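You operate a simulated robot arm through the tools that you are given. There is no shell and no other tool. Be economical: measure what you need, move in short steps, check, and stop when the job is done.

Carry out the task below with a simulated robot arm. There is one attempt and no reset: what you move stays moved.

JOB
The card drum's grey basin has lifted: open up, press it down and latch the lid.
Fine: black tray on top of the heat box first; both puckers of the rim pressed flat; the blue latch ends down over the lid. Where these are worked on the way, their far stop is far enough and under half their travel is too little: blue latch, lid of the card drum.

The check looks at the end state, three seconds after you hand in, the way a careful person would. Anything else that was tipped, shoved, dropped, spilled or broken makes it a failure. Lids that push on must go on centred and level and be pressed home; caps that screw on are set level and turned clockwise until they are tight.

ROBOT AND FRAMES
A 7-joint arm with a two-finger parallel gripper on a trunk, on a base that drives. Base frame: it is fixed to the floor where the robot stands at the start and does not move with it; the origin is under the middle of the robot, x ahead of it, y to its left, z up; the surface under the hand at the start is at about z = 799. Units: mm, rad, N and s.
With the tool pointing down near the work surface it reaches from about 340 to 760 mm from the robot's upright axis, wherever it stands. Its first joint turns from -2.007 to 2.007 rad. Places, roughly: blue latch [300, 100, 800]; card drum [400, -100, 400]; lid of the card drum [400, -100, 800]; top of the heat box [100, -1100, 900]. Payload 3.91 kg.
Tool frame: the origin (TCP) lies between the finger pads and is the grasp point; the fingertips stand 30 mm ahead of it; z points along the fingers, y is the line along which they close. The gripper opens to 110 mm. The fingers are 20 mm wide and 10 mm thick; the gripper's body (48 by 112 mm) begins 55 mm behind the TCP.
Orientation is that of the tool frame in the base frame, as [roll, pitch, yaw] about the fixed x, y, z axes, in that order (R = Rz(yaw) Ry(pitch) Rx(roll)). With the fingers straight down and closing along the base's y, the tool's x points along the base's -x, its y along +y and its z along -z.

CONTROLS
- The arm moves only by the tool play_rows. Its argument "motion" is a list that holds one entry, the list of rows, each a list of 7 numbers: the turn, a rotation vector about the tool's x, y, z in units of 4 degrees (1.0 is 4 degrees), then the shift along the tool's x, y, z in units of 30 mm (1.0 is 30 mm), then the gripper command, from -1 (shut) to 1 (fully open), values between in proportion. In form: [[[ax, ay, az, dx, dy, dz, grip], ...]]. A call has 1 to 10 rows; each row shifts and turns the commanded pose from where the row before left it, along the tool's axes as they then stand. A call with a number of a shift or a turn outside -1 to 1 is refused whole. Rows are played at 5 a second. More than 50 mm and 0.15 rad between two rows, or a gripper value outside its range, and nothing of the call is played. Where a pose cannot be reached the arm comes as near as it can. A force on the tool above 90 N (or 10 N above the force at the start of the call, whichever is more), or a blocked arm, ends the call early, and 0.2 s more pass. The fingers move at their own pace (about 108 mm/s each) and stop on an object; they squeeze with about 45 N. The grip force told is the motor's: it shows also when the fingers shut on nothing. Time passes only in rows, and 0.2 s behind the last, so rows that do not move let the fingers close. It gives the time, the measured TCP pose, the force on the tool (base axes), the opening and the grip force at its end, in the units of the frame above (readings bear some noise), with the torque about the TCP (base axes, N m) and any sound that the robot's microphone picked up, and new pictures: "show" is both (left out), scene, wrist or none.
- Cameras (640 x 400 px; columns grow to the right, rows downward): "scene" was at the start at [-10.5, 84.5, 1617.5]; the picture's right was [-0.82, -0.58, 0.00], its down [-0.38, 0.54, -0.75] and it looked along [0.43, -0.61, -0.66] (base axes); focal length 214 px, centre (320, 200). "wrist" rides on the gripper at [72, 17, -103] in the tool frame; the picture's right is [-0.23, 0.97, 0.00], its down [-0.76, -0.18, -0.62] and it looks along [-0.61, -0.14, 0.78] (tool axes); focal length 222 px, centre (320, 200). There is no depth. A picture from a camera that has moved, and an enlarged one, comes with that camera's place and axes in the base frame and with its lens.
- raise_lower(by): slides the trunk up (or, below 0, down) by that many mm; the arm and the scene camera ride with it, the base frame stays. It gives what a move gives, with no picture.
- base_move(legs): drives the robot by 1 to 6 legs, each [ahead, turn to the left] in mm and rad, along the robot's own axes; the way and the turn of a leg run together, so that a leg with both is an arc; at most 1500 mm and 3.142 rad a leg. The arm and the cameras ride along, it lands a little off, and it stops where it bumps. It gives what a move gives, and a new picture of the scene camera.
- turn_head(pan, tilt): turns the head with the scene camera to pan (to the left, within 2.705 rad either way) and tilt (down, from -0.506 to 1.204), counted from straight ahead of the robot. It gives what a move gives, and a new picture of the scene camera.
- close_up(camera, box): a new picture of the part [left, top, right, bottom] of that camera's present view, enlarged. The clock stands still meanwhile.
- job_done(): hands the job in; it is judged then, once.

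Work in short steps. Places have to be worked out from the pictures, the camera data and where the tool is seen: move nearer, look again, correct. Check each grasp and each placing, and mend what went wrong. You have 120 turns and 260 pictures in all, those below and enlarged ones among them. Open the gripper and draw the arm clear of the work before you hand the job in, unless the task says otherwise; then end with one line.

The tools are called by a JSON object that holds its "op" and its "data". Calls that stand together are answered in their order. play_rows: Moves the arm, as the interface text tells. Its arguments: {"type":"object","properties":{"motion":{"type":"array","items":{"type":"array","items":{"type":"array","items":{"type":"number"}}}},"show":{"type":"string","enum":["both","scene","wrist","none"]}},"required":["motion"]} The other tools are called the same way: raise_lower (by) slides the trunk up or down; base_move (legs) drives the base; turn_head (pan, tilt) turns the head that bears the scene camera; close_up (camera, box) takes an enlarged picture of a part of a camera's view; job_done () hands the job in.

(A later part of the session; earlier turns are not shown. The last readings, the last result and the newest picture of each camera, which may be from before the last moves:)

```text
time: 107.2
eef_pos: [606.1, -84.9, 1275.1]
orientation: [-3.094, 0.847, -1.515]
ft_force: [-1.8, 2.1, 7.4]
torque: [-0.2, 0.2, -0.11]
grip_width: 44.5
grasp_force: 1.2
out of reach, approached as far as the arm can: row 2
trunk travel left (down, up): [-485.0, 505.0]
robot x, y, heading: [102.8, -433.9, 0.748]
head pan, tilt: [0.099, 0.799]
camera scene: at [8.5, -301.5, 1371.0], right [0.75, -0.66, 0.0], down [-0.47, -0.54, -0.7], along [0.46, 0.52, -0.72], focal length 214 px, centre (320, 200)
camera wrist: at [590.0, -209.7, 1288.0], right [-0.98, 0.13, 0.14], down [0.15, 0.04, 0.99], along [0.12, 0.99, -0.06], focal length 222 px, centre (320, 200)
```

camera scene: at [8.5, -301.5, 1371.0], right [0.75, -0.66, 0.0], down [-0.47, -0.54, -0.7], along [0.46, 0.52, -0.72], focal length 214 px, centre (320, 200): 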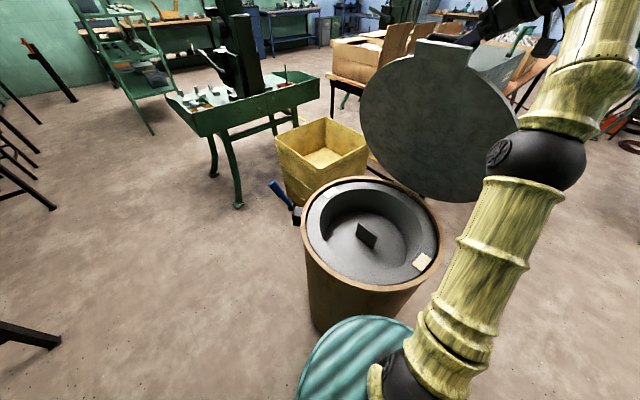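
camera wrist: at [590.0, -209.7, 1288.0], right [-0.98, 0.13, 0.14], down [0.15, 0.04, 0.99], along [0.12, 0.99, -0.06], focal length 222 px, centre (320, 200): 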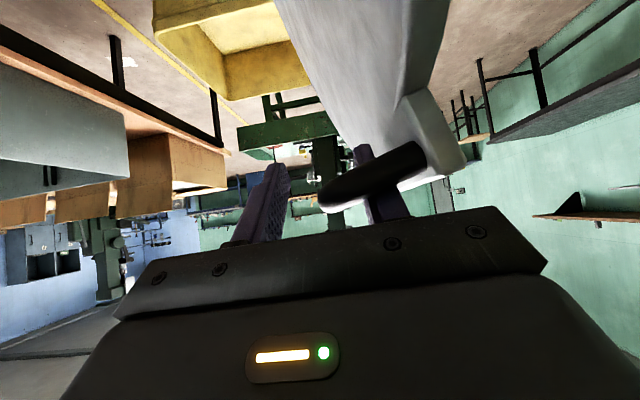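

The retreat goes out of reach upward, so I lift straight out with the trunk.

{"op": "raise_lower", "data": {"by": 110}}

{"op": "play_rows", "data": {"motion": [[[0, 0, 0, 0, 0, -0.1, -0.2]]], "show": "both"}}

```text
time: 108.7
eef_pos: [607.5, -84.8, 1383.1]
orientation: [-3.096, 0.846, -1.519]
ft_force: [0.6, 0.1, 0.2]
torque: [0.01, 0.0, 0.01]
grip_width: 43.9
grasp_force: 0.1
trunk travel left (down, up): [-595.0, 395.0]
robot x, y, heading: [105.2, -436.8, 0.748]
head pan, tilt: [0.099, 0.799]
```

```text
time: 109.1
eef_pos: [608.4, -86.7, 1384.3]
orientation: [-3.096, 0.845, -1.519]
ft_force: [-0.8, -0.9, -0.4]
torque: [-0.02, -0.01, -0.02]
grip_width: 44.1
grasp_force: 0.0
trunk travel left (down, up): [-595.0, 395.0]
robot x, y, heading: [100.9, -438.2, 0.75]
head pan, tilt: [0.099, 0.799]
camera scene: at [9.4, -301.5, 1480.9], right [0.75, -0.66, 0.0], down [-0.47, -0.54, -0.7], along [0.46, 0.52, -0.72], focal length 214 px, centre (320, 200)
camera wrist: at [591.4, -212.0, 1398.1], right [-0.98, 0.13, 0.14], down [0.15, 0.04, 0.99], along [0.12, 0.99, -0.06], focal length 222 px, centre (320, 200)
```

scene: 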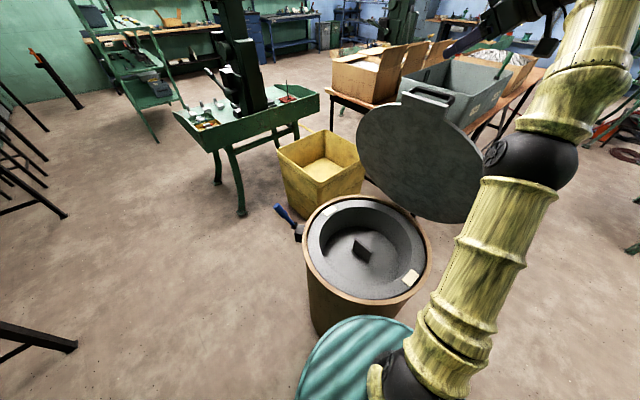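
wrist: 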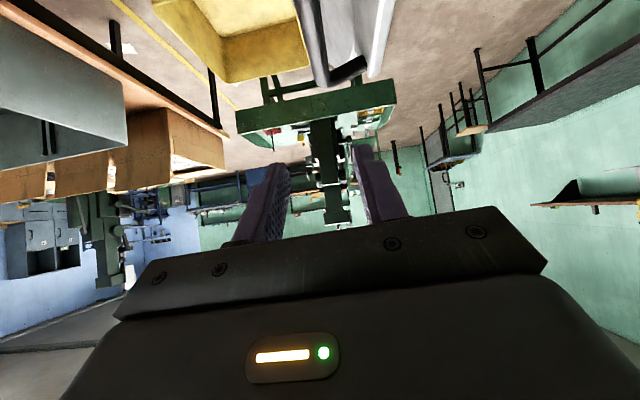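

The lid stands on its own (~82°). Now a zoom on the basin inside the drum.

{"op": "close_up", "data": {"camera": "scene", "box": [290, 180, 450, 320]}}

```text
2.86 times, centred on (370, 250) of scene
camera zoom: at [9.4, -301.5, 1480.9], right [0.75, -0.66, 0.0], down [-0.47, -0.54, -0.7], along [0.46, 0.52, -0.72], focal length 613 px, centre (177, 57)
```

zoom: 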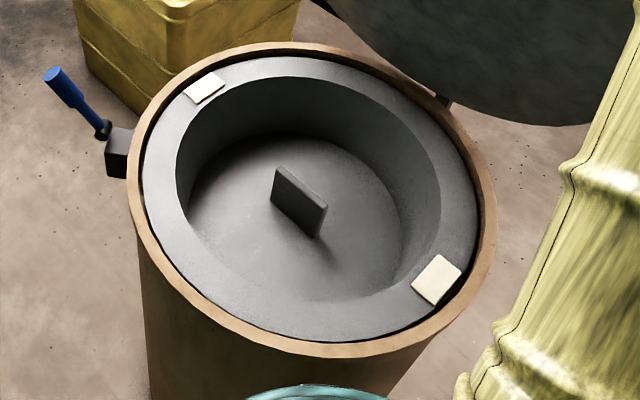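

Two cream pads mark the puckers: about [439,124] and [438,-268], z≈795. I bring the tool back upright, away from the lid.

{"op": "play_rows", "data": {"motion": [[[0, 1, 0, 0, 0.8, 0, -0.2], [0, 1, 0, 0, 0.8, 0, -0.5], [0, 1, 0, 0, 0.8, 0, -1], [0, 1, 0, 0, 0.8, 0, -1], [0, 1, 0, 0, 0.8, 0, -1], [0, 1, 0, 0, 0.8, 0, -1], [0, 1, 0, 0, 0.5, 0, -1], [0, 1, 0, 0, 0, 0, -1], [0, 1, 0, 0, 0, 0, -1], [0, 1, 0, 0, 0, 0, -1]]], "show": "none"}}

{"op": "play_rows", "data": {"motion": [[[0, 1, 0, 0, 0, 0, -1], [0, 1, 0, 0, 0, 0, -1], [-0.6, 0.1, 0, 0, 0, 0, -1]]], "show": "scene"}}

```text
time: 111.3
eef_pos: [445.7, -97.1, 1379.5]
orientation: [-3.108, 0.219, -1.548]
ft_force: [-0.4, -0.4, 0.5]
torque: [-0.03, 0.0, 0.0]
grip_width: 0.0
grasp_force: 37.8
out of reach, approached as far as the arm can: row 9, 10
trunk travel left (down, up): [-595.0, 395.0]
robot x, y, heading: [103.4, -434.1, 0.748]
head pan, tilt: [0.099, 0.799]
```

```text
time: 112.1
eef_pos: [419.8, -115.3, 1379.0]
orientation: [-3.109, 0.149, -1.546]
ft_force: [0.0, -1.4, -0.4]
torque: [0.0, 0.0, -0.01]
grip_width: 0.0
grasp_force: 38.1
out of reach, approached as far as the arm can: row 1, 2
trunk travel left (down, up): [-595.0, 395.0]
robot x, y, heading: [105.7, -432.9, 0.75]
head pan, tilt: [0.099, 0.799]
camera scene: at [9.1, -301.7, 1481.0], right [0.75, -0.66, 0.0], down [-0.47, -0.54, -0.7], along [0.46, 0.52, -0.72], focal length 214 px, centre (320, 200)
```

scene: 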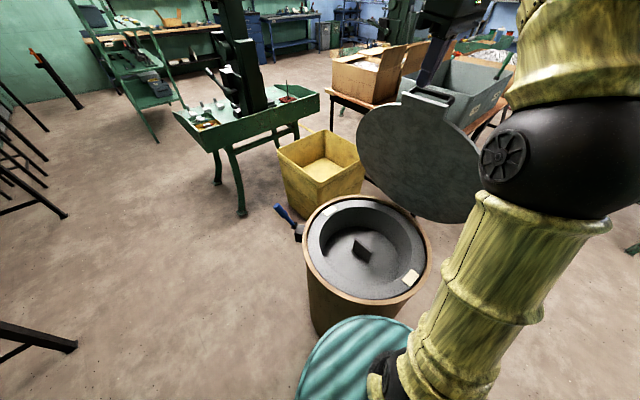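

Now down and over the near pad (pad 2).

{"op": "play_rows", "data": {"motion": [[[0, 0.4, 0, 0.85, -0.1, 0.95, -1], [0, 0.4, 0, 0.85, -0.1, 0.95, -1], [0, 0.4, 0, 0.85, -0.1, 0.95, -1], [0, 0.4, 0, 0.85, -0.1, 0.95, -1], [0, 0.4, 0, 0.85, -0.1, 0.95, -1], [0, 0.13, 0, 0.85, -0.1, 0.95, -1], [0, 0, 0, 0, 0, 0.95, -1], [0, 0, 0, 0, 0, 0.95, -1]]], "show": "both"}}

```text
time: 113.9
eef_pos: [439.3, -254.6, 1138.7]
orientation: [3.136, -0.004, -1.545]
ft_force: [-0.4, 0.1, -0.4]
torque: [-0.02, -0.04, 0.0]
grip_width: 0.0
grasp_force: 37.7
trunk travel left (down, up): [-595.0, 395.0]
robot x, y, heading: [104.1, -435.2, 0.748]
head pan, tilt: [0.099, 0.799]
camera scene: at [9.3, -301.4, 1481.0], right [0.75, -0.66, 0.0], down [-0.47, -0.54, -0.7], along [0.46, 0.52, -0.72], focal length 214 px, centre (320, 200)
camera wrist: at [423.5, -326.2, 1241.7], right [-0.98, 0.2, 0.01], down [0.16, 0.77, 0.62], along [0.12, 0.61, -0.79], focal length 222 px, centre (320, 200)
```

scene: 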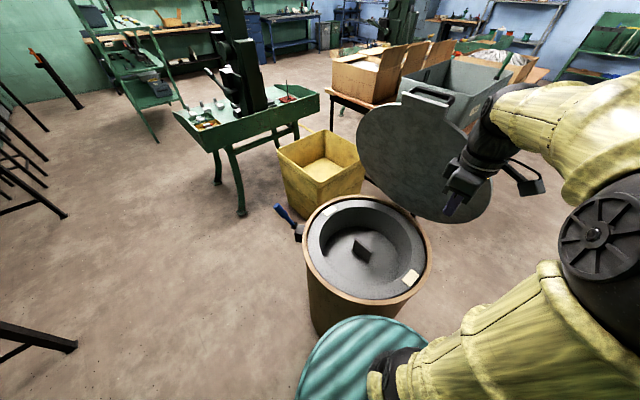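
wrist: 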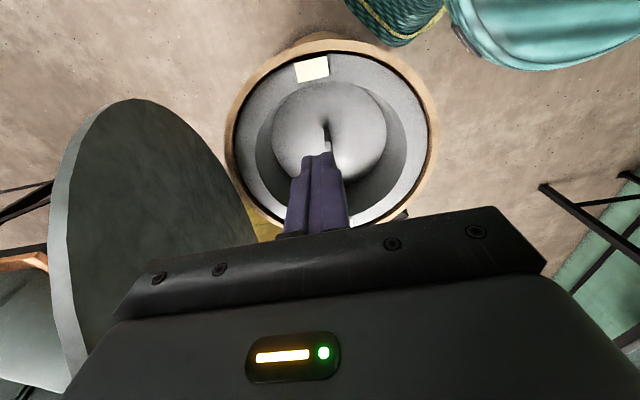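

Pad 2 is at ≈[443,-269]. Lower with the trunk and align.

{"op": "raise_lower", "data": {"by": -200}}

{"op": "play_rows", "data": {"motion": [[[0, 0, 0, 0.48, -0.1, 0.7, -1], [0, 0, 0, 0, 0, 0.7, -1], [0, 0, 0, 0, 0, 0.6, -1]]], "show": "both"}}

```text
time: 116.0
eef_pos: [438.6, -255.1, 939.1]
orientation: [3.132, -0.006, -1.547]
ft_force: [-0.4, -0.6, 0.5]
torque: [-0.03, 0.0, 0.0]
grip_width: 0.0
grasp_force: 38.0
trunk travel left (down, up): [-395.0, 595.0]
robot x, y, heading: [103.6, -438.5, 0.749]
head pan, tilt: [0.099, 0.799]
```

```text
time: 116.8
eef_pos: [442.6, -269.0, 878.7]
orientation: [3.132, -0.005, -1.546]
ft_force: [-0.1, -0.6, 0.2]
torque: [0.04, -0.03, -0.01]
grip_width: 0.0
grasp_force: 37.3
trunk travel left (down, up): [-395.0, 595.0]
robot x, y, heading: [104.6, -433.0, 0.751]
head pan, tilt: [0.099, 0.799]
camera scene: at [9.1, -301.6, 1281.0], right [0.75, -0.66, 0.0], down [-0.47, -0.54, -0.7], along [0.46, 0.52, -0.72], focal length 214 px, centre (320, 200)
camera wrist: at [426.4, -340.4, 982.0], right [-0.98, 0.2, 0.01], down [0.16, 0.77, 0.62], along [0.12, 0.61, -0.79], focal length 222 px, centre (320, 200)
```

scene: 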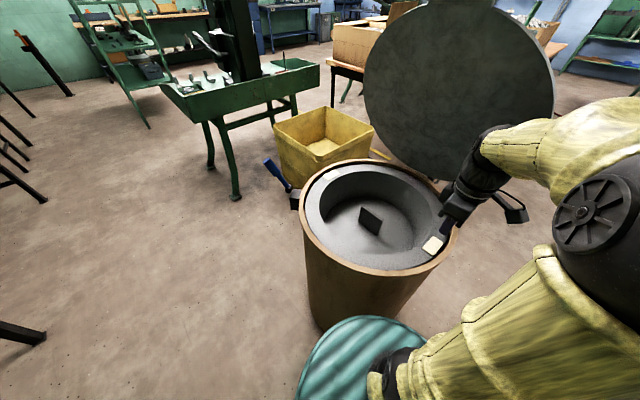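
wrist: 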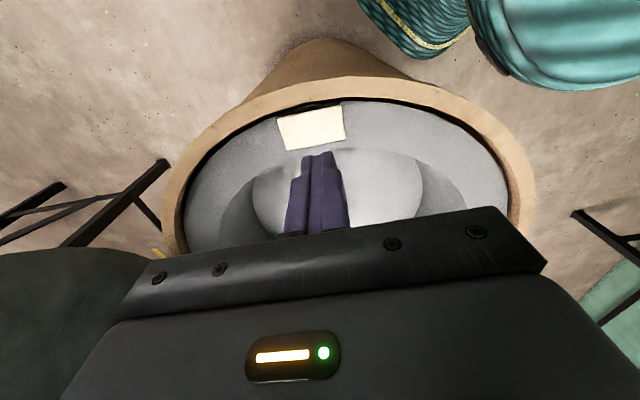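

Fingers are just above the pad. Descend in small steps and watch force.

{"op": "play_rows", "data": {"motion": [[[0, 0, 0, 0.07, -0.12, 0.6, -1], [0, 0, 0, 0, 0, 0.6, -1], [0, 0, 0, 0, 0, 0.15, -1], [0, 0, 0, 0, 0, 0.15, -1]]], "show": "wrist"}}

```text
time: 117.8
eef_pos: [445.0, -271.6, 833.8]
orientation: [3.134, -0.004, -1.547]
ft_force: [0.2, -0.2, -0.3]
torque: [-0.01, 0.01, -0.03]
grip_width: 0.2
grasp_force: 37.7
trunk travel left (down, up): [-395.0, 595.0]
robot x, y, heading: [104.0, -432.3, 0.751]
head pan, tilt: [0.099, 0.799]
camera wrist: at [429.3, -343.3, 936.8], right [-0.98, 0.2, 0.01], down [0.16, 0.77, 0.62], along [0.12, 0.61, -0.79], focal length 222 px, centre (320, 200)
```

wrist: 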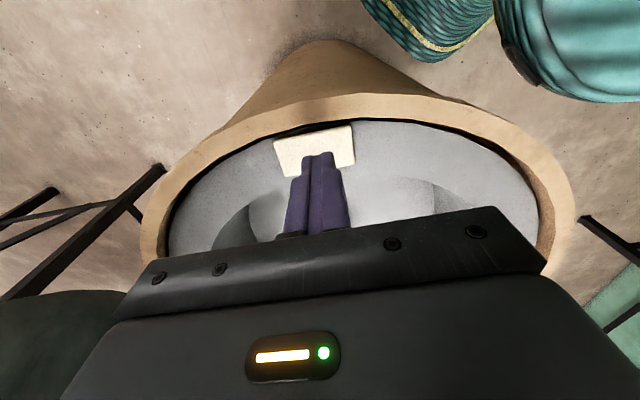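

Not yet touching. Keep going.

{"op": "play_rows", "data": {"motion": [[[0, 0, 0, 0, 0, 0.15, -1], [0, 0, 0, 0, 0, 0.15, -1], [0, 0, 0, 0, 0, 0.15, -1], [0, 0, 0, 0, 0, 0.15, -1]]], "show": "wrist"}}

```text
time: 118.8
eef_pos: [444.9, -272.1, 814.2]
orientation: [3.133, -0.005, -1.549]
ft_force: [-0.2, -0.1, 0.2]
torque: [0.03, -0.01, -0.03]
grip_width: 0.0
grasp_force: 38.3
trunk travel left (down, up): [-395.0, 595.0]
robot x, y, heading: [103.8, -436.0, 0.752]
head pan, tilt: [0.099, 0.799]
camera wrist: at [429.2, -342.9, 918.7], right [-0.98, 0.2, 0.01], down [0.16, 0.77, 0.62], along [0.12, 0.61, -0.79], focal length 222 px, centre (320, 200)
```

wrist: 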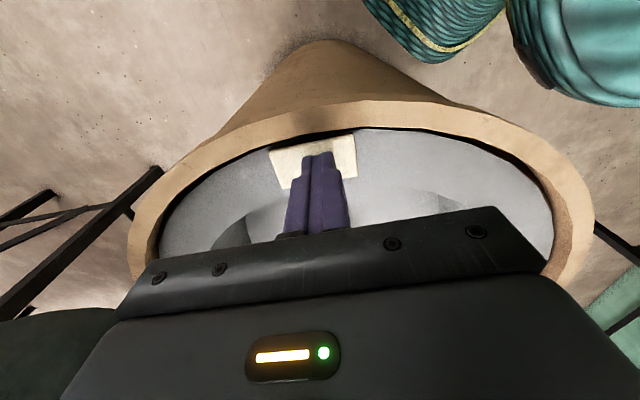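

Continue down until contact.

{"op": "play_rows", "data": {"motion": [[[0, 0, 0, 0, 0, 0.15, -1], [0, 0, 0, 0, 0, 0.15, -1], [0, 0, 0, 0, 0, 0.15, -1], [0, 0, 0, 0, 0, 0.1, -1]]], "show": "wrist"}}

```text
time: 119.8
eef_pos: [444.0, -272.9, 804.5]
orientation: [-3.14, 0.0, -1.546]
ft_force: [-3.6, -1.9, 57.0]
torque: [-0.05, 0.07, -0.1]
grip_width: 0.0
grasp_force: 37.4
trunk travel left (down, up): [-395.0, 595.0]
robot x, y, heading: [104.5, -436.0, 0.744]
head pan, tilt: [0.099, 0.799]
camera wrist: at [427.8, -343.8, 906.5], right [-0.98, 0.2, 0.0], down [0.16, 0.77, 0.62], along [0.13, 0.61, -0.78], focal length 222 px, centre (320, 200)
```

wrist: 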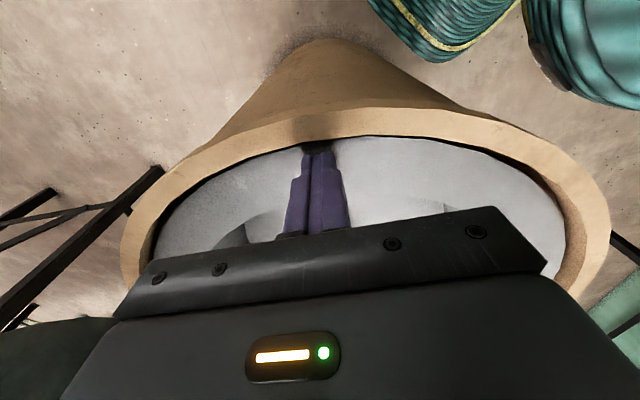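

The cream pad vanished under 57 N, presumably pressed flat. I lift and look.

{"op": "play_rows", "data": {"motion": [[[0, 0, 0, 0, 0, 0.1, -1], [0, 0, 0, 0, 0, 0, -1], [0, 0, 0, 0, 0, -1, -1], [0, 0, 0, 0, 0, -1, -1], [0, 0, 0, 0, 0, -1, -1], [0, 0, 0, 0, 0, -1, -1]]], "show": "wrist"}}

{"op": "close_up", "data": {"camera": "scene", "box": [280, 140, 470, 290]}}

```text
time: 120.3
eef_pos: [444.8, -271.8, 804.3]
orientation: [-3.132, 0.003, -1.545]
ft_force: [-19.7, -6.1, 51.5]
torque: [-0.36, 0.65, 0.0]
grip_width: 0.2
grasp_force: 38.4
trunk travel left (down, up): [-395.0, 595.0]
robot x, y, heading: [102.8, -431.7, 0.749]
head pan, tilt: [0.099, 0.799]
stopped in row 2: the force on the tool passed its limit at 92 N (the readings are from after the stop); the commanded pose is now the measured one
camera wrist: at [426.9, -344.2, 906.1], right [-0.98, 0.2, -0.01], down [0.15, 0.76, 0.63], along [0.13, 0.61, -0.78], focal length 222 px, centre (320, 200)
```

wrist: 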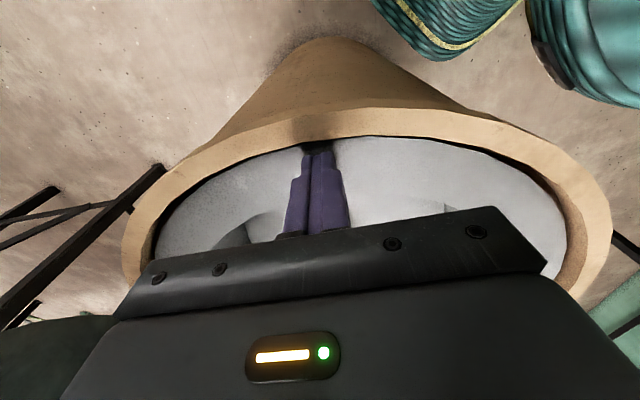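

```text
2.67 times, centred on (375, 215) of scene
camera zoom: at [4.1, -303.8, 1280.6], right [0.75, -0.66, 0.0], down [-0.47, -0.54, -0.7], along [0.46, 0.52, -0.71], focal length 572 px, centre (173, 160)
```

zoom: 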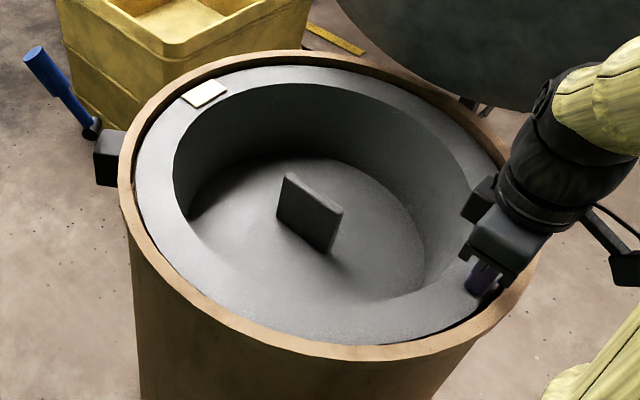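

Solid stop reached (92 N). Lift and check the spot.

{"op": "play_rows", "data": {"motion": [[[0, 0, 0, 0, 0, -0.5, -1], [0, 0, 0, 0, 0, -1, -1], [0, 0, 0, 0, 0, -1, -1], [0, 0, 0, 0, 0, -1, -1], [0, 0, 0, 0, 0, -1, -1]]], "show": "wrist"}}

{"op": "close_up", "data": {"camera": "scene", "box": [280, 140, 470, 290]}}

```text
time: 121.5
eef_pos: [447.0, -269.7, 935.5]
orientation: [-3.139, -0.001, -1.546]
ft_force: [0.0, 0.0, -0.2]
torque: [0.01, -0.01, -0.03]
grip_width: 0.0
grasp_force: 38.0
trunk travel left (down, up): [-395.0, 595.0]
robot x, y, heading: [105.0, -432.1, 0.747]
head pan, tilt: [0.099, 0.799]
camera wrist: at [430.4, -342.9, 1037.9], right [-0.98, 0.2, 0.0], down [0.16, 0.77, 0.62], along [0.13, 0.61, -0.78], focal length 222 px, centre (320, 200)
```

wrist: 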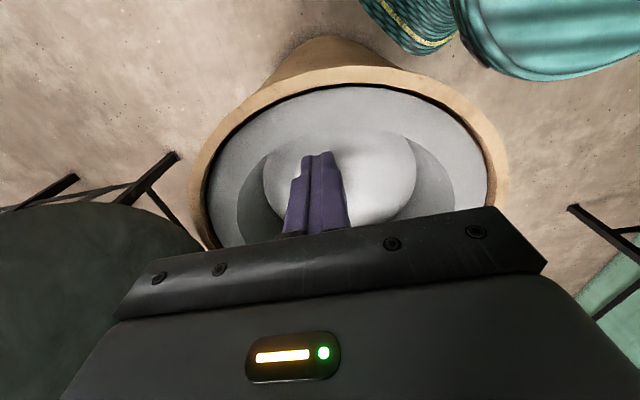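

```text
2.67 times, centred on (375, 215) of scene
camera zoom: at [9.1, -301.6, 1280.9], right [0.75, -0.66, 0.0], down [-0.47, -0.54, -0.7], along [0.46, 0.52, -0.72], focal length 572 px, centre (173, 160)
```

zoom: 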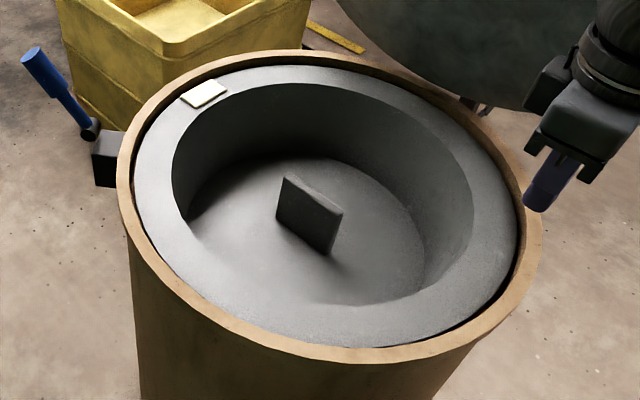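

Pucker 2 is flat. Next the far pad at ≈[443,126].

{"op": "play_rows", "data": {"motion": [[[0, 0, 0, -0.97, 0, 0, -1], [0, 0, 0, -0.97, 0, 0, -1], [0, 0, 0, -0.97, 0, 0, -1], [0, 0, 0, -0.97, 0, 0, -1], [0, 0, 0, -0.97, 0, 0, -1], [0, 0, 0, -0.97, 0, 0, -1], [0, 0, 0, -0.97, 0, 0, -1], [0, 0, 0, -0.97, 0, 0, -1], [0, 0, 0, -0.97, 0, 0, -1], [0, 0, 0, -0.97, 0, 0, -1]]], "show": "none"}}

{"op": "play_rows", "data": {"motion": [[[0, 0, 0, -0.9, -0.1, 0, -1], [0, 0, 0, -0.9, -0.1, 0, -1], [0, 0, 0, -0.9, 0, 0, -1], [0, 0, 0, -0.6, 0, 0.5, -1], [0, 0, 0, 0, 0, 0.5, -1], [0, 0, 0, 0, 0, 0.5, -1]]], "show": "both"}}

```text
time: 123.7
eef_pos: [440.4, 21.2, 936.1]
orientation: [-3.138, -0.002, -1.545]
ft_force: [-0.1, 0.1, -0.5]
torque: [0.04, 0.02, 0.04]
grip_width: 0.1
grasp_force: 37.7
trunk travel left (down, up): [-395.0, 595.0]
robot x, y, heading: [103.6, -435.3, 0.75]
head pan, tilt: [0.099, 0.799]
```

```text
time: 125.1
eef_pos: [444.7, 120.9, 891.6]
orientation: [-3.139, -0.001, -1.546]
ft_force: [-1.3, 0.3, -0.8]
torque: [0.04, -0.01, -0.01]
grip_width: 0.0
grasp_force: 37.8
trunk travel left (down, up): [-395.0, 595.0]
robot x, y, heading: [101.0, -434.7, 0.748]
head pan, tilt: [0.099, 0.799]
camera scene: at [9.1, -301.6, 1281.0], right [0.75, -0.66, 0.0], down [-0.47, -0.54, -0.7], along [0.46, 0.52, -0.72], focal length 214 px, centre (320, 200)
camera wrist: at [426.7, 47.9, 994.0], right [-0.98, 0.2, 0.0], down [0.16, 0.77, 0.62], along [0.13, 0.61, -0.78], focal length 222 px, centre (320, 200)
```

scene: 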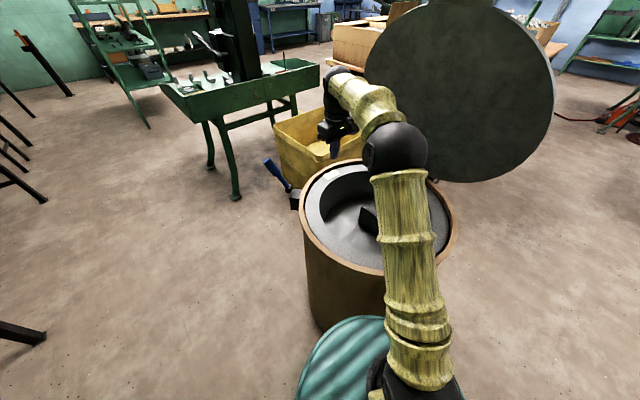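
wrist: 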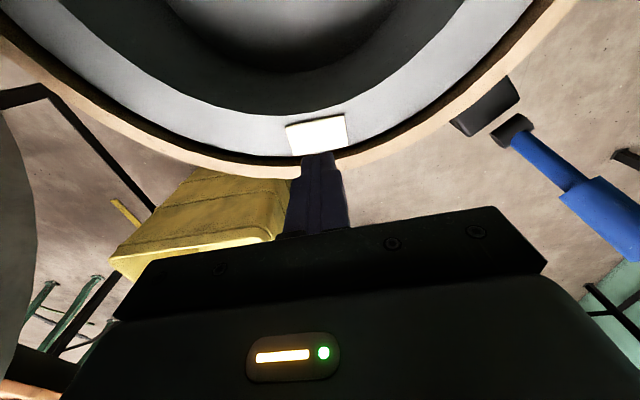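

Pad 1 at ≈[447,130]; adjust 8 mm north and descend.

{"op": "play_rows", "data": {"motion": [[[0, 0, 0, -0.28, -0.05, 0.8, -1], [0, 0, 0, 0, 0, 0.8, -1], [0, 0, 0, 0, 0, 0.6, -1], [0, 0, 0, 0, 0, 0.15, -1], [0, 0, 0, 0, 0, 0, -1]]], "show": "wrist"}}

```text
time: 126.3
eef_pos: [445.7, 127.6, 820.9]
orientation: [-3.138, 0.0, -1.548]
ft_force: [0.3, -0.2, -0.7]
torque: [-0.01, 0.01, -0.01]
grip_width: 0.0
grasp_force: 37.9
trunk travel left (down, up): [-395.0, 595.0]
robot x, y, heading: [101.3, -435.3, 0.749]
head pan, tilt: [0.099, 0.799]
camera wrist: at [428.1, 56.1, 922.4], right [-0.98, 0.2, 0.0], down [0.16, 0.77, 0.62], along [0.13, 0.61, -0.78], focal length 222 px, centre (320, 200)
```

wrist: 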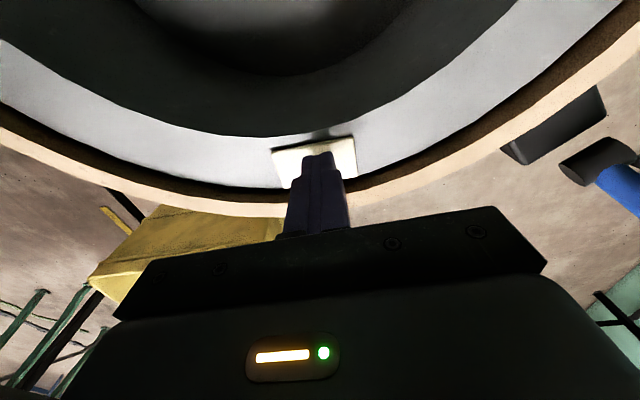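

Well placed; press down until the firm stop.

{"op": "play_rows", "data": {"motion": [[[0, 0, 0, 0, 0, 0.15, -1], [0, 0, 0, 0, 0, 0.15, -1], [0, 0, 0, 0, 0, 0.15, -1], [0, 0, 0, 0, 0, 0.15, -1], [0, 0, 0, 0, 0, 0.1, -1], [0, 0, 0, 0, 0, 0.1, -1], [0, 0, 0, 0, 0, 0.1, -1]]], "show": "wrist"}}

{"op": "play_rows", "data": {"motion": [[[0, 0, 0, 0, 0, -0.5, -1], [0, 0, 0, 0, 0, -1, -1], [0, 0, 0, 0, 0, -1, -1], [0, 0, 0, 0, 0, -1, -1], [0, 0, 0, 0, 0, -1, -1]]], "show": "wrist"}}

```text
time: 127.9
eef_pos: [444.5, 126.6, 803.9]
orientation: [-3.127, 0.02, -1.547]
ft_force: [2.8, 7.5, 60.9]
torque: [-0.36, -0.06, 0.18]
grip_width: 0.0
grasp_force: 37.4
trunk travel left (down, up): [-395.0, 595.0]
robot x, y, heading: [104.7, -434.1, 0.751]
head pan, tilt: [0.099, 0.799]
camera wrist: at [427.1, 53.5, 905.0], right [-0.98, 0.2, -0.01], down [0.15, 0.75, 0.64], along [0.14, 0.62, -0.77], focal length 222 px, centre (320, 200)
```

wrist: 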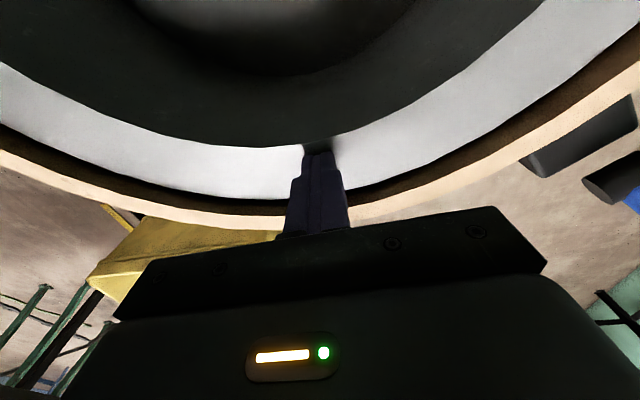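

```text
time: 129.1
eef_pos: [446.1, 128.6, 928.3]
orientation: [-3.14, 0.0, -1.546]
ft_force: [-0.6, -0.4, 0.2]
torque: [0.01, -0.01, 0.01]
grip_width: 0.0
grasp_force: 38.1
trunk travel left (down, up): [-395.0, 595.0]
robot x, y, heading: [102.2, -432.8, 0.746]
head pan, tilt: [0.099, 0.799]
camera wrist: at [428.5, 56.4, 1030.6], right [-0.98, 0.2, 0.0], down [0.16, 0.77, 0.62], along [0.13, 0.61, -0.78], focal length 222 px, centre (320, 200)
```

wrist: 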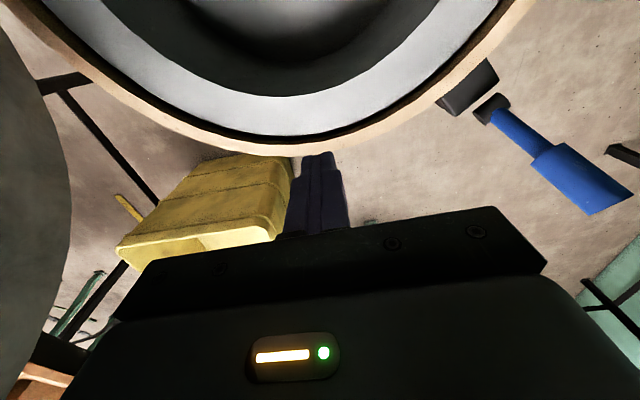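

Both puckers are flat. Now I raise the trunk (so the whole lid arc is in reach) and look at the handle.

{"op": "raise_lower", "data": {"by": 305}}

{"op": "turn_head", "data": {"pan": 0.0, "tilt": 0.7}}

{"op": "play_rows", "data": {"motion": [[[0, 0, 0, 0.9, 0.5, -0.5, -1], [0, 0, 0, 0.9, 0.5, -0.5, -1], [0, 0, 0, 0.9, 0.5, -0.5, -1], [0, 0, 0, 0.9, 0, -0.5, 0], [0, 0, 0, 0.9, 0, -0.5, 0], [0, 0, 0, 0.9, 0, -0.5, 0], [0, 0, 0, 0.9, 0, -0.5, 0]]], "show": "both"}}

```text
time: 132.1
eef_pos: [445.3, 128.0, 1233.6]
orientation: [-3.139, 0.0, -1.546]
ft_force: [0.0, 0.8, 0.9]
torque: [-0.01, 0.02, 0.02]
grip_width: 0.0
grasp_force: 37.5
trunk travel left (down, up): [-700.0, 290.0]
robot x, y, heading: [105.3, -433.9, 0.751]
head pan, tilt: [0.099, 0.799]
```

```text
time: 132.8
eef_pos: [444.9, 127.8, 1233.3]
orientation: [-3.137, -0.001, -1.546]
ft_force: [0.1, -0.7, -0.2]
torque: [0.01, -0.03, 0.0]
grip_width: 0.0
grasp_force: 38.0
trunk travel left (down, up): [-700.0, 290.0]
robot x, y, heading: [100.5, -434.1, 0.75]
head pan, tilt: [0.0, 0.7]
camera scene: at [18.0, -304.1, 1594.1], right [0.68, -0.73, 0.0], down [-0.47, -0.44, -0.76], along [0.56, 0.52, -0.64], focal length 214 px, centre (320, 200)
```

scene: 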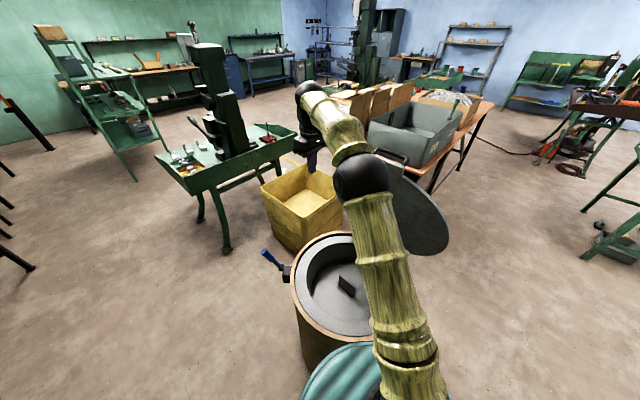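

```text
time: 134.4
eef_pos: [402.5, -62.7, 1338.5]
orientation: [-3.139, 0.001, -1.547]
ft_force: [0.0, 0.5, -0.5]
torque: [0.01, 0.01, -0.03]
grip_width: 55.1
grasp_force: 0.0
trunk travel left (down, up): [-700.0, 290.0]
robot x, y, heading: [104.4, -432.5, 0.748]
head pan, tilt: [0.0, 0.7]
camera scene: at [17.6, -305.2, 1594.3], right [0.68, -0.73, 0.0], down [-0.47, -0.44, -0.77], along [0.56, 0.52, -0.64], focal length 214 px, centre (320, 200)
camera wrist: at [386.5, -134.6, 1440.7], right [-0.98, 0.2, 0.0], down [0.16, 0.77, 0.62], along [0.13, 0.61, -0.78], focal length 222 px, centre (320, 200)
```

scene: 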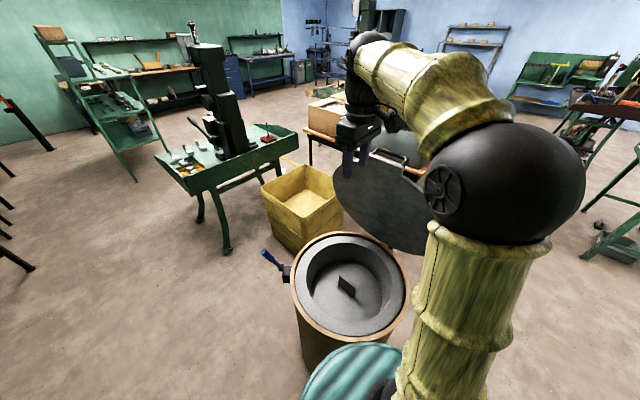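
wrist: 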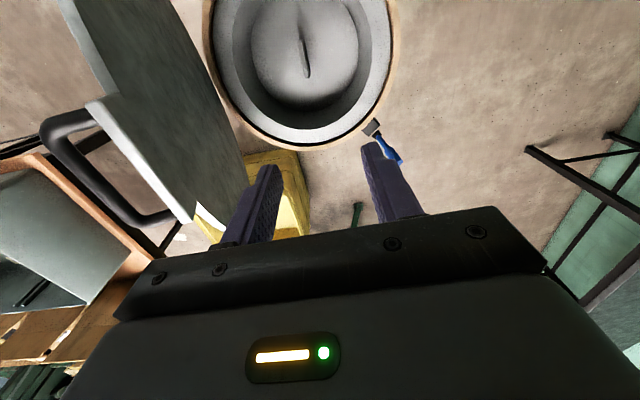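

The handle bar is at ≈[612,-60,1270]. I move above it for an accurate look, with a narrow opening so one finger can go between bar and tab.

{"op": "play_rows", "data": {"motion": [[[0, 0, 0, 0, -0.95, -0.1, -0.27], [0, 0, 0, 0, -0.95, -0.1, -0.27], [0, 0, 0, 0, -0.95, 0, -0.27], [0, 0, 0, 0, -0.95, 0, -0.27], [0, 0, 0, 0, -0.95, 0, -0.27], [0, 0, 0, 0, -0.95, 0, -0.27], [0, 0, 0, 0, -0.95, 0, -0.27]]], "show": "both"}}

```text
time: 136.0
eef_pos: [589.2, -60.5, 1340.8]
orientation: [-3.136, 0.005, -1.545]
ft_force: [-0.3, -0.7, -0.4]
torque: [0.04, -0.07, 0.02]
grip_width: 40.1
grasp_force: 0.0
out of reach, approached as far as the arm can: row 7
trunk travel left (down, up): [-700.0, 290.0]
robot x, y, heading: [105.9, -434.9, 0.749]
head pan, tilt: [0.0, 0.7]
camera scene: at [16.8, -305.0, 1594.2], right [0.68, -0.73, 0.0], down [-0.47, -0.44, -0.77], along [0.56, 0.52, -0.64], focal length 214 px, centre (320, 200)
camera wrist: at [572.6, -132.9, 1443.5], right [-0.98, 0.2, -0.01], down [0.15, 0.76, 0.63], along [0.13, 0.61, -0.78], focal length 222 px, centre (320, 200)
```

scene: 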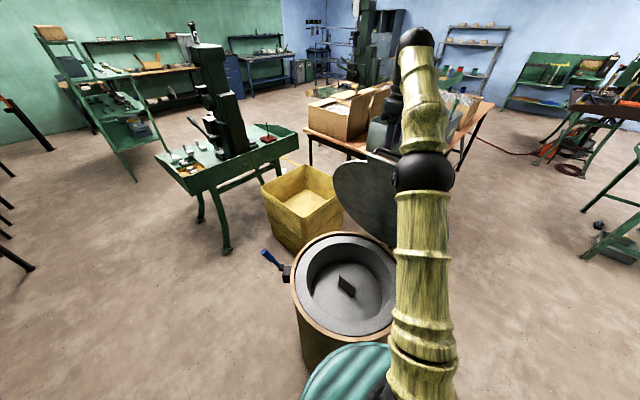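
wrist: 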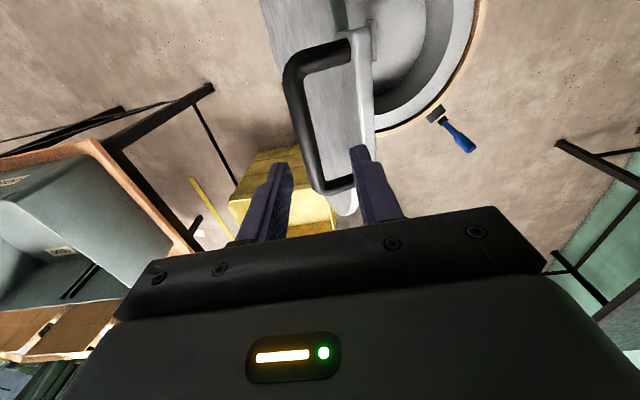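

Bar at x≈598, tab face at ≈559. I shift to x≈603 and lower so the fingers straddle the bar.

{"op": "play_rows", "data": {"motion": [[[0, 0, 0, 0.1, -0.15, 0.3, -0.27], [0, 0, 0, 0, -0.2, 0.3, -0.27], [0, 0, 0, 0, -0.1, 0.5, -0.27], [0, 0, 0, 0, 0, 0.5, -0.27], [0, 0, 0, 0, 0, 0.5, -0.27]]], "show": "wrist"}}

```text
time: 137.2
eef_pos: [604.5, -61.3, 1277.4]
orientation: [-3.138, -0.001, -1.548]
ft_force: [-0.4, 0.3, 0.1]
torque: [-0.01, 0.02, -0.01]
grip_width: 40.3
grasp_force: 0.1
trunk travel left (down, up): [-700.0, 290.0]
robot x, y, heading: [103.1, -434.8, 0.747]
head pan, tilt: [0.0, 0.7]
camera wrist: at [587.6, -134.2, 1379.3], right [-0.98, 0.2, 0.0], down [0.16, 0.77, 0.62], along [0.13, 0.61, -0.78], focal length 222 px, centre (320, 200)
```

wrist: 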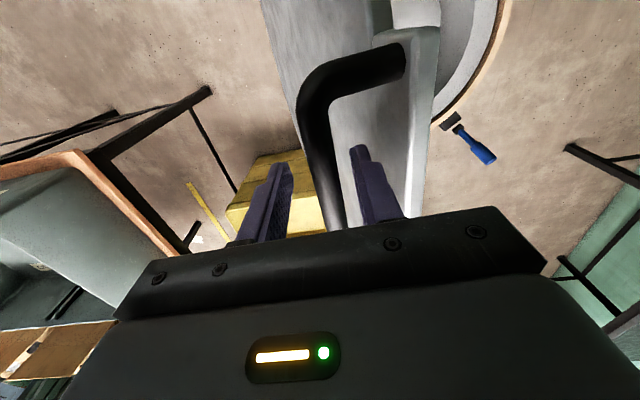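

Bar is nicely between the fingers. Grip it and start the arc back down.

{"op": "play_rows", "data": {"motion": [[[0, 0, 0, 0, 0.1, 0, -1], [0, 0, 0, 0, 0.1, 0, -1], [0, 0, 0, 0, 0, 0, -1], [0, 0, 0, 0, 0.98, 0.17, -1], [0, 0, 0, 0, 0.96, 0.23, -1]]], "show": "wrist"}}

```text
time: 138.4
eef_pos: [541.1, -60.5, 1263.1]
orientation: [3.14, -0.003, -1.546]
ft_force: [1.8, 4.5, -16.7]
torque: [0.61, -0.08, -1.02]
grip_width: 14.3
grasp_force: 45.1
trunk travel left (down, up): [-700.0, 290.0]
robot x, y, heading: [100.1, -432.6, 0.747]
head pan, tilt: [0.0, 0.7]
camera wrist: at [524.7, -133.8, 1365.3], right [-0.98, 0.2, 0.0], down [0.16, 0.77, 0.62], along [0.13, 0.61, -0.78], focal length 222 px, centre (320, 200)
```

wrist: 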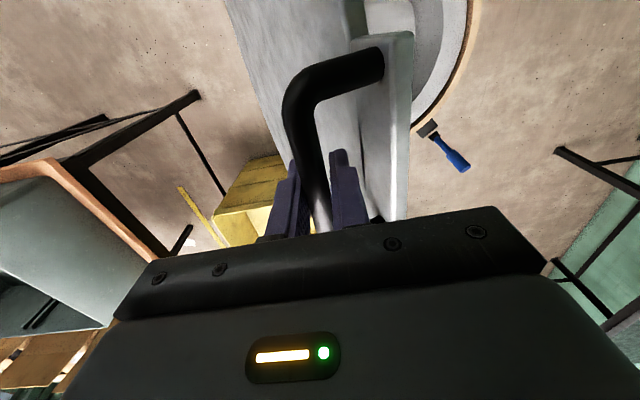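

Follows well. Continue the arc.

{"op": "play_rows", "data": {"motion": [[[0, 0, 0, 0, 0.95, 0.31, -1], [0, 0, 0, 0, 0.93, 0.36, -1], [0, 0, 0, 0, 0.91, 0.42, -1], [0, 0, 0, 0, 0.88, 0.47, -1]]], "show": "none"}}

{"op": "play_rows", "data": {"motion": [[[0, 0, 0, 0, 0.85, 0.51, -1], [0, 0, 0, 0, 0.82, 0.56, -1], [0, 0, 0, 0, 0.78, 0.61, -1], [0, 0, 0, 0, 0.75, 0.65, -1]]], "show": "wrist"}}

```text
time: 139.4
eef_pos: [433.5, -62.7, 1215.3]
orientation: [-3.14, -0.001, -1.547]
ft_force: [11.4, 17.3, -22.0]
torque: [-0.35, 0.0, -0.87]
grip_width: 14.4
grasp_force: 45.1
trunk travel left (down, up): [-700.0, 290.0]
robot x, y, heading: [100.9, -433.8, 0.752]
head pan, tilt: [0.0, 0.7]
```

```text
time: 140.4
eef_pos: [337.3, -65.1, 1145.4]
orientation: [-3.14, -0.005, -1.548]
ft_force: [18.7, 19.9, -20.6]
torque: [-0.51, 0.0, -0.89]
grip_width: 14.3
grasp_force: 45.0
trunk travel left (down, up): [-700.0, 290.0]
robot x, y, heading: [106.8, -435.4, 0.748]
head pan, tilt: [0.0, 0.7]
camera wrist: at [321.2, -136.7, 1248.2], right [-0.98, 0.2, 0.0], down [0.16, 0.77, 0.62], along [0.13, 0.61, -0.78], focal length 222 px, centre (320, 200)
```

wrist: 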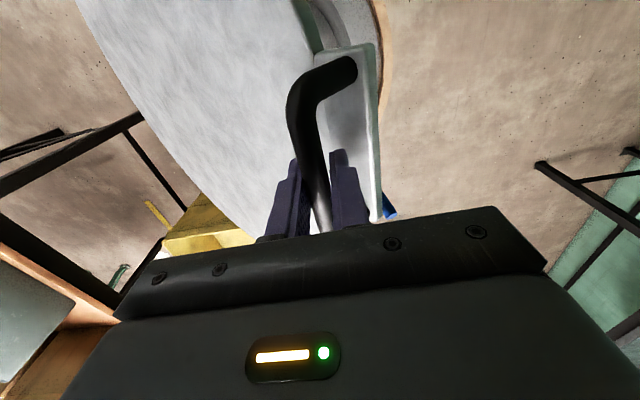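

Continue to about 22°.

{"op": "play_rows", "data": {"motion": [[[0, 0, 0, -0.1, 0.62, 0.72, -1], [0, 0, 0, -0.05, 0.65, 0.75, -1], [0, 0, 0, 0, 0.61, 0.78, -1], [0, 0, 0, 0, 0.56, 0.81, -1]]], "show": "none"}}

{"op": "play_rows", "data": {"motion": [[[0, 0, 0, 0, 0.5, 0.85, -1], [0, 0, 0, 0, 0.46, 0.88, -1], [0, 0, 0, 0, 0.4, 0.9, -1]]], "show": "both"}}

```text
time: 141.4
eef_pos: [264.3, -64.4, 1054.3]
orientation: [3.141, -0.001, -1.548]
ft_force: [20.2, 7.4, -15.2]
torque: [-0.63, -0.05, -0.86]
grip_width: 14.2
grasp_force: 44.8
trunk travel left (down, up): [-700.0, 290.0]
robot x, y, heading: [102.1, -435.4, 0.751]
head pan, tilt: [0.0, 0.7]
```

```text
time: 142.2
eef_pos: [224.0, -66.0, 975.9]
orientation: [3.14, -0.002, -1.548]
ft_force: [22.8, 13.1, -12.7]
torque: [-0.93, -0.01, -0.85]
grip_width: 14.0
grasp_force: 45.1
trunk travel left (down, up): [-700.0, 290.0]
robot x, y, heading: [104.6, -434.8, 0.746]
head pan, tilt: [0.0, 0.7]
camera scene: at [22.0, -301.1, 1594.1], right [0.68, -0.73, 0.0], down [-0.47, -0.44, -0.76], along [0.56, 0.52, -0.65], focal length 214 px, centre (320, 200)
camera wrist: at [207.1, -137.1, 1077.8], right [-0.98, 0.21, 0.0], down [0.16, 0.77, 0.62], along [0.13, 0.61, -0.78], focal length 222 px, centre (320, 200)
```

scene: 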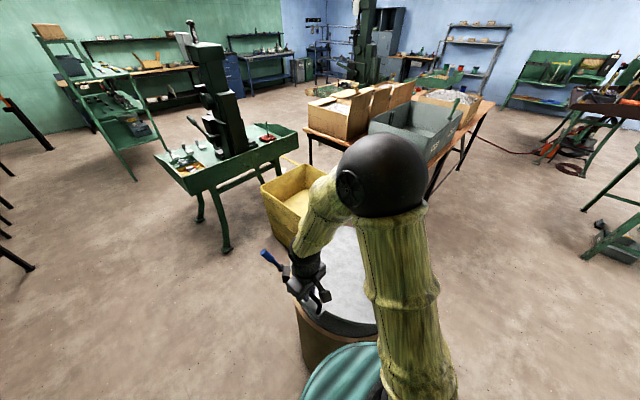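
wrist: 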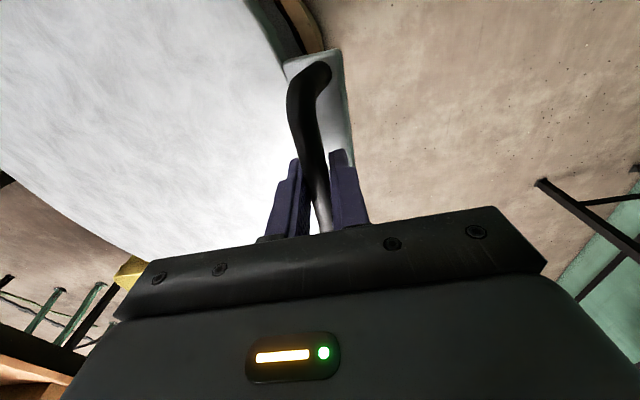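

Nearly closed (23°). Finish the arc gently.

{"op": "play_rows", "data": {"motion": [[[0, 0, 0, 0, 0.3, 0.92, -1], [0, 0, 0, 0, 0.26, 0.94, -1], [0, 0, 0, 0, 0.2, 0.95, -1], [0, 0, 0, 0, 0.13, 0.8, -1]]], "show": "none"}}

{"op": "play_rows", "data": {"motion": [[[0, 0, 0, 0, 0.08, 0.4, -1], [0, 0, 0, 0, 0.04, 0.2, -1], [0, 0, 0, 0, 0.04, 0.2, -1], [0, 0, 0, 0, 0, 0.1, -1]]], "show": "both"}}

```text
time: 143.2
eef_pos: [195.4, -64.9, 866.9]
orientation: [-3.14, 0.001, -1.548]
ft_force: [5.6, 16.7, -4.7]
torque: [-0.71, -0.05, -0.91]
grip_width: 14.4
grasp_force: 45.1
trunk travel left (down, up): [-700.0, 290.0]
robot x, y, heading: [101.8, -434.0, 0.749]
head pan, tilt: [0.0, 0.7]
```

```text
time: 144.2
eef_pos: [191.1, -66.1, 841.4]
orientation: [-3.136, 0.003, -1.547]
ft_force: [14.4, 15.7, 23.5]
torque: [0.21, -0.09, -0.92]
grip_width: 14.2
grasp_force: 45.2
trunk travel left (down, up): [-700.0, 290.0]
robot x, y, heading: [105.5, -433.4, 0.747]
head pan, tilt: [0.0, 0.7]
camera scene: at [19.7, -303.6, 1594.8], right [0.68, -0.73, 0.0], down [-0.47, -0.44, -0.76], along [0.56, 0.52, -0.65], focal length 214 px, centre (320, 200)
camera wrist: at [174.5, -138.6, 944.5], right [-0.98, 0.2, 0.0], down [0.16, 0.76, 0.63], along [0.13, 0.61, -0.78], focal length 222 px, centre (320, 200)
```

scene: 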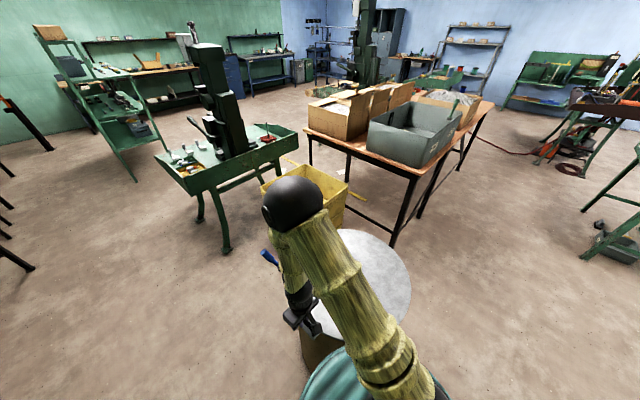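
wrist: 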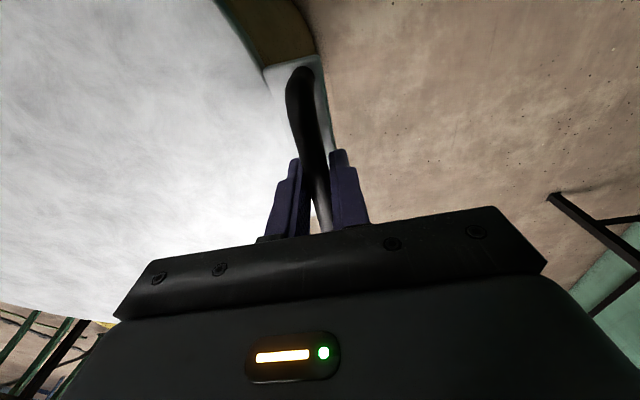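

Lid is down (same height as before opening). I press slightly, release and lift.

{"op": "play_rows", "data": {"motion": [[[0, 0, 0, 0, 0, 0.15, -1], [0, 0, 0, 0, 0, 0, -0.2], [0, 0, 0, 0, 0, 0, 0], [0, 0, 0, 0, 0, 0, 0], [0, 0, 0, 0, 0, -1, 0], [0, 0, 0, 0, 0, -1, 0], [0, 0, 0, 0, 0, -1, -0.5], [0, 0, 0, 0, 0, -1, -1], [0, 0, 0, 0, 0, -1, -1]]], "show": "none"}}

{"op": "play_rows", "data": {"motion": [[[0, 0, -1, -0.5, 0, -0.1, -1], [0, 0, -1, 0, 0, 0, -1], [0, 0, -1, 0, 0, 0, -1], [0, 0, -1, 0, 0, 0, -1], [0, 0, -1, 0, 0, 0, -1], [0, 0, -1, 0, 0, 0, -1], [0, 0, -1, 0, 0, 0, -1], [0, 0, -1, 0, 0, 0, -1], [0, 0, -1, 0, 0, 0, -1], [0, 0, -0.9, 0, 0, 0, -1]]], "show": "both"}}

```text
time: 146.2
eef_pos: [189.9, -68.1, 986.8]
orientation: [-3.138, 0.0, -1.545]
ft_force: [-0.3, -0.5, 0.3]
torque: [0.04, 0.0, -0.02]
grip_width: 0.1
grasp_force: 37.6
trunk travel left (down, up): [-700.0, 290.0]
robot x, y, heading: [106.0, -433.9, 0.747]
head pan, tilt: [0.0, 0.7]
```

```text
time: 148.4
eef_pos: [189.8, -52.7, 991.2]
orientation: [-3.14, 0.0, -0.853]
ft_force: [-0.8, -0.1, 0.0]
torque: [-0.02, 0.0, -0.01]
grip_width: 0.0
grasp_force: 37.6
trunk travel left (down, up): [-700.0, 290.0]
robot x, y, heading: [105.4, -433.5, 0.744]
head pan, tilt: [0.0, 0.7]
camera scene: at [18.1, -304.2, 1594.2], right [0.68, -0.73, 0.0], down [-0.47, -0.44, -0.76], along [0.56, 0.52, -0.64], focal length 214 px, centre (320, 200)
camera wrist: at [222.6, -118.1, 1092.6], right [-0.88, -0.47, 0.0], down [-0.37, 0.69, 0.62], along [-0.29, 0.55, -0.78], focal length 222 px, centre (320, 200)
```

scene: 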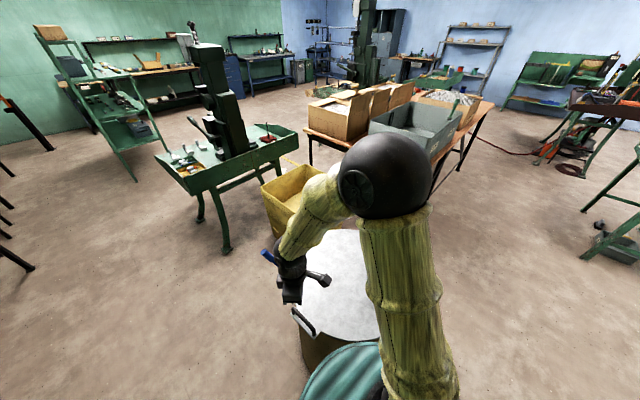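
wrist: 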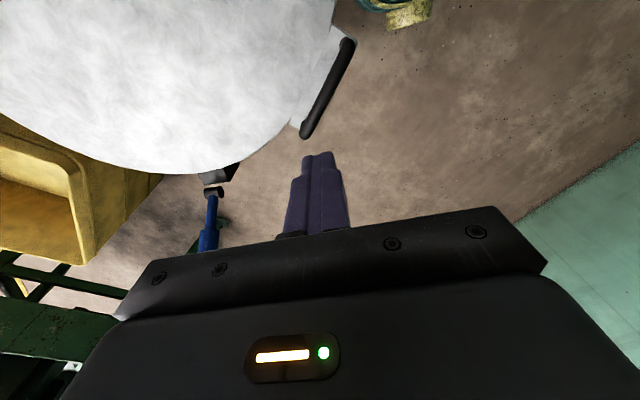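

Move outside the latch lever (beyond its tip), high.

{"op": "play_rows", "data": {"motion": [[[0, 0, 0, -0.775, -0.665, 0, -1], [0, 0, 0, -0.775, -0.665, 0, -1], [0, 0, 0, -0.775, -0.665, 0, -1], [0, 0, 0, -0.775, -0.665, 0, -1], [0, 0, 0, -0.775, -0.665, 0, -1], [0, 0, 0, -0.775, -0.665, 0, -1], [0, 0, 0, -0.775, -0.665, 0, -1], [0, 0, 0, -0.775, -0.665, 0, -1], [0, 0, 0, -0.775, -0.665, 0, -1], [0, 0, 0, -0.775, -0.665, 0, -1]]], "show": "both"}}

```text
time: 150.6
eef_pos: [187.8, 255.4, 990.2]
orientation: [3.141, -0.003, -0.855]
ft_force: [0.4, 0.4, -0.7]
torque: [-0.06, -0.01, 0.04]
grip_width: 0.0
grasp_force: 37.9
trunk travel left (down, up): [-700.0, 290.0]
robot x, y, heading: [102.9, -436.6, 0.757]
head pan, tilt: [0.0, 0.7]
camera scene: at [19.0, -301.8, 1594.0], right [0.68, -0.73, 0.0], down [-0.47, -0.44, -0.76], along [0.56, 0.52, -0.65], focal length 214 px, centre (320, 200)
camera wrist: at [220.9, 190.8, 1092.8], right [-0.88, -0.47, 0.0], down [-0.37, 0.69, 0.62], along [-0.29, 0.55, -0.78], focal length 222 px, centre (320, 200)
```

scene: 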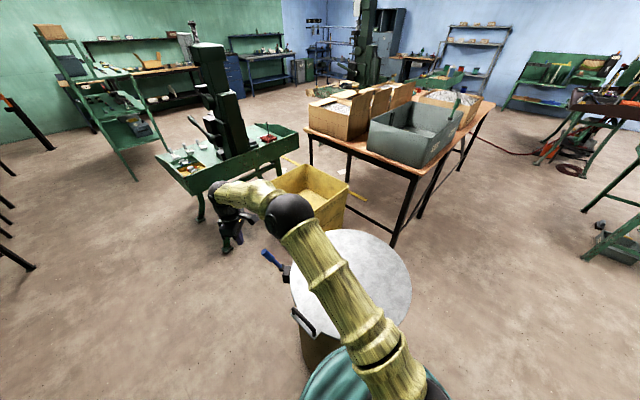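
wrist: 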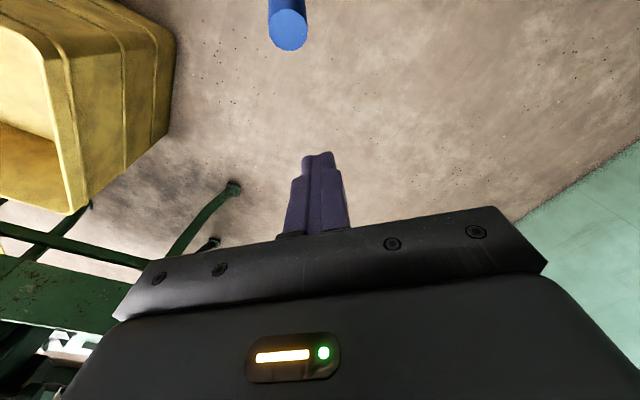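

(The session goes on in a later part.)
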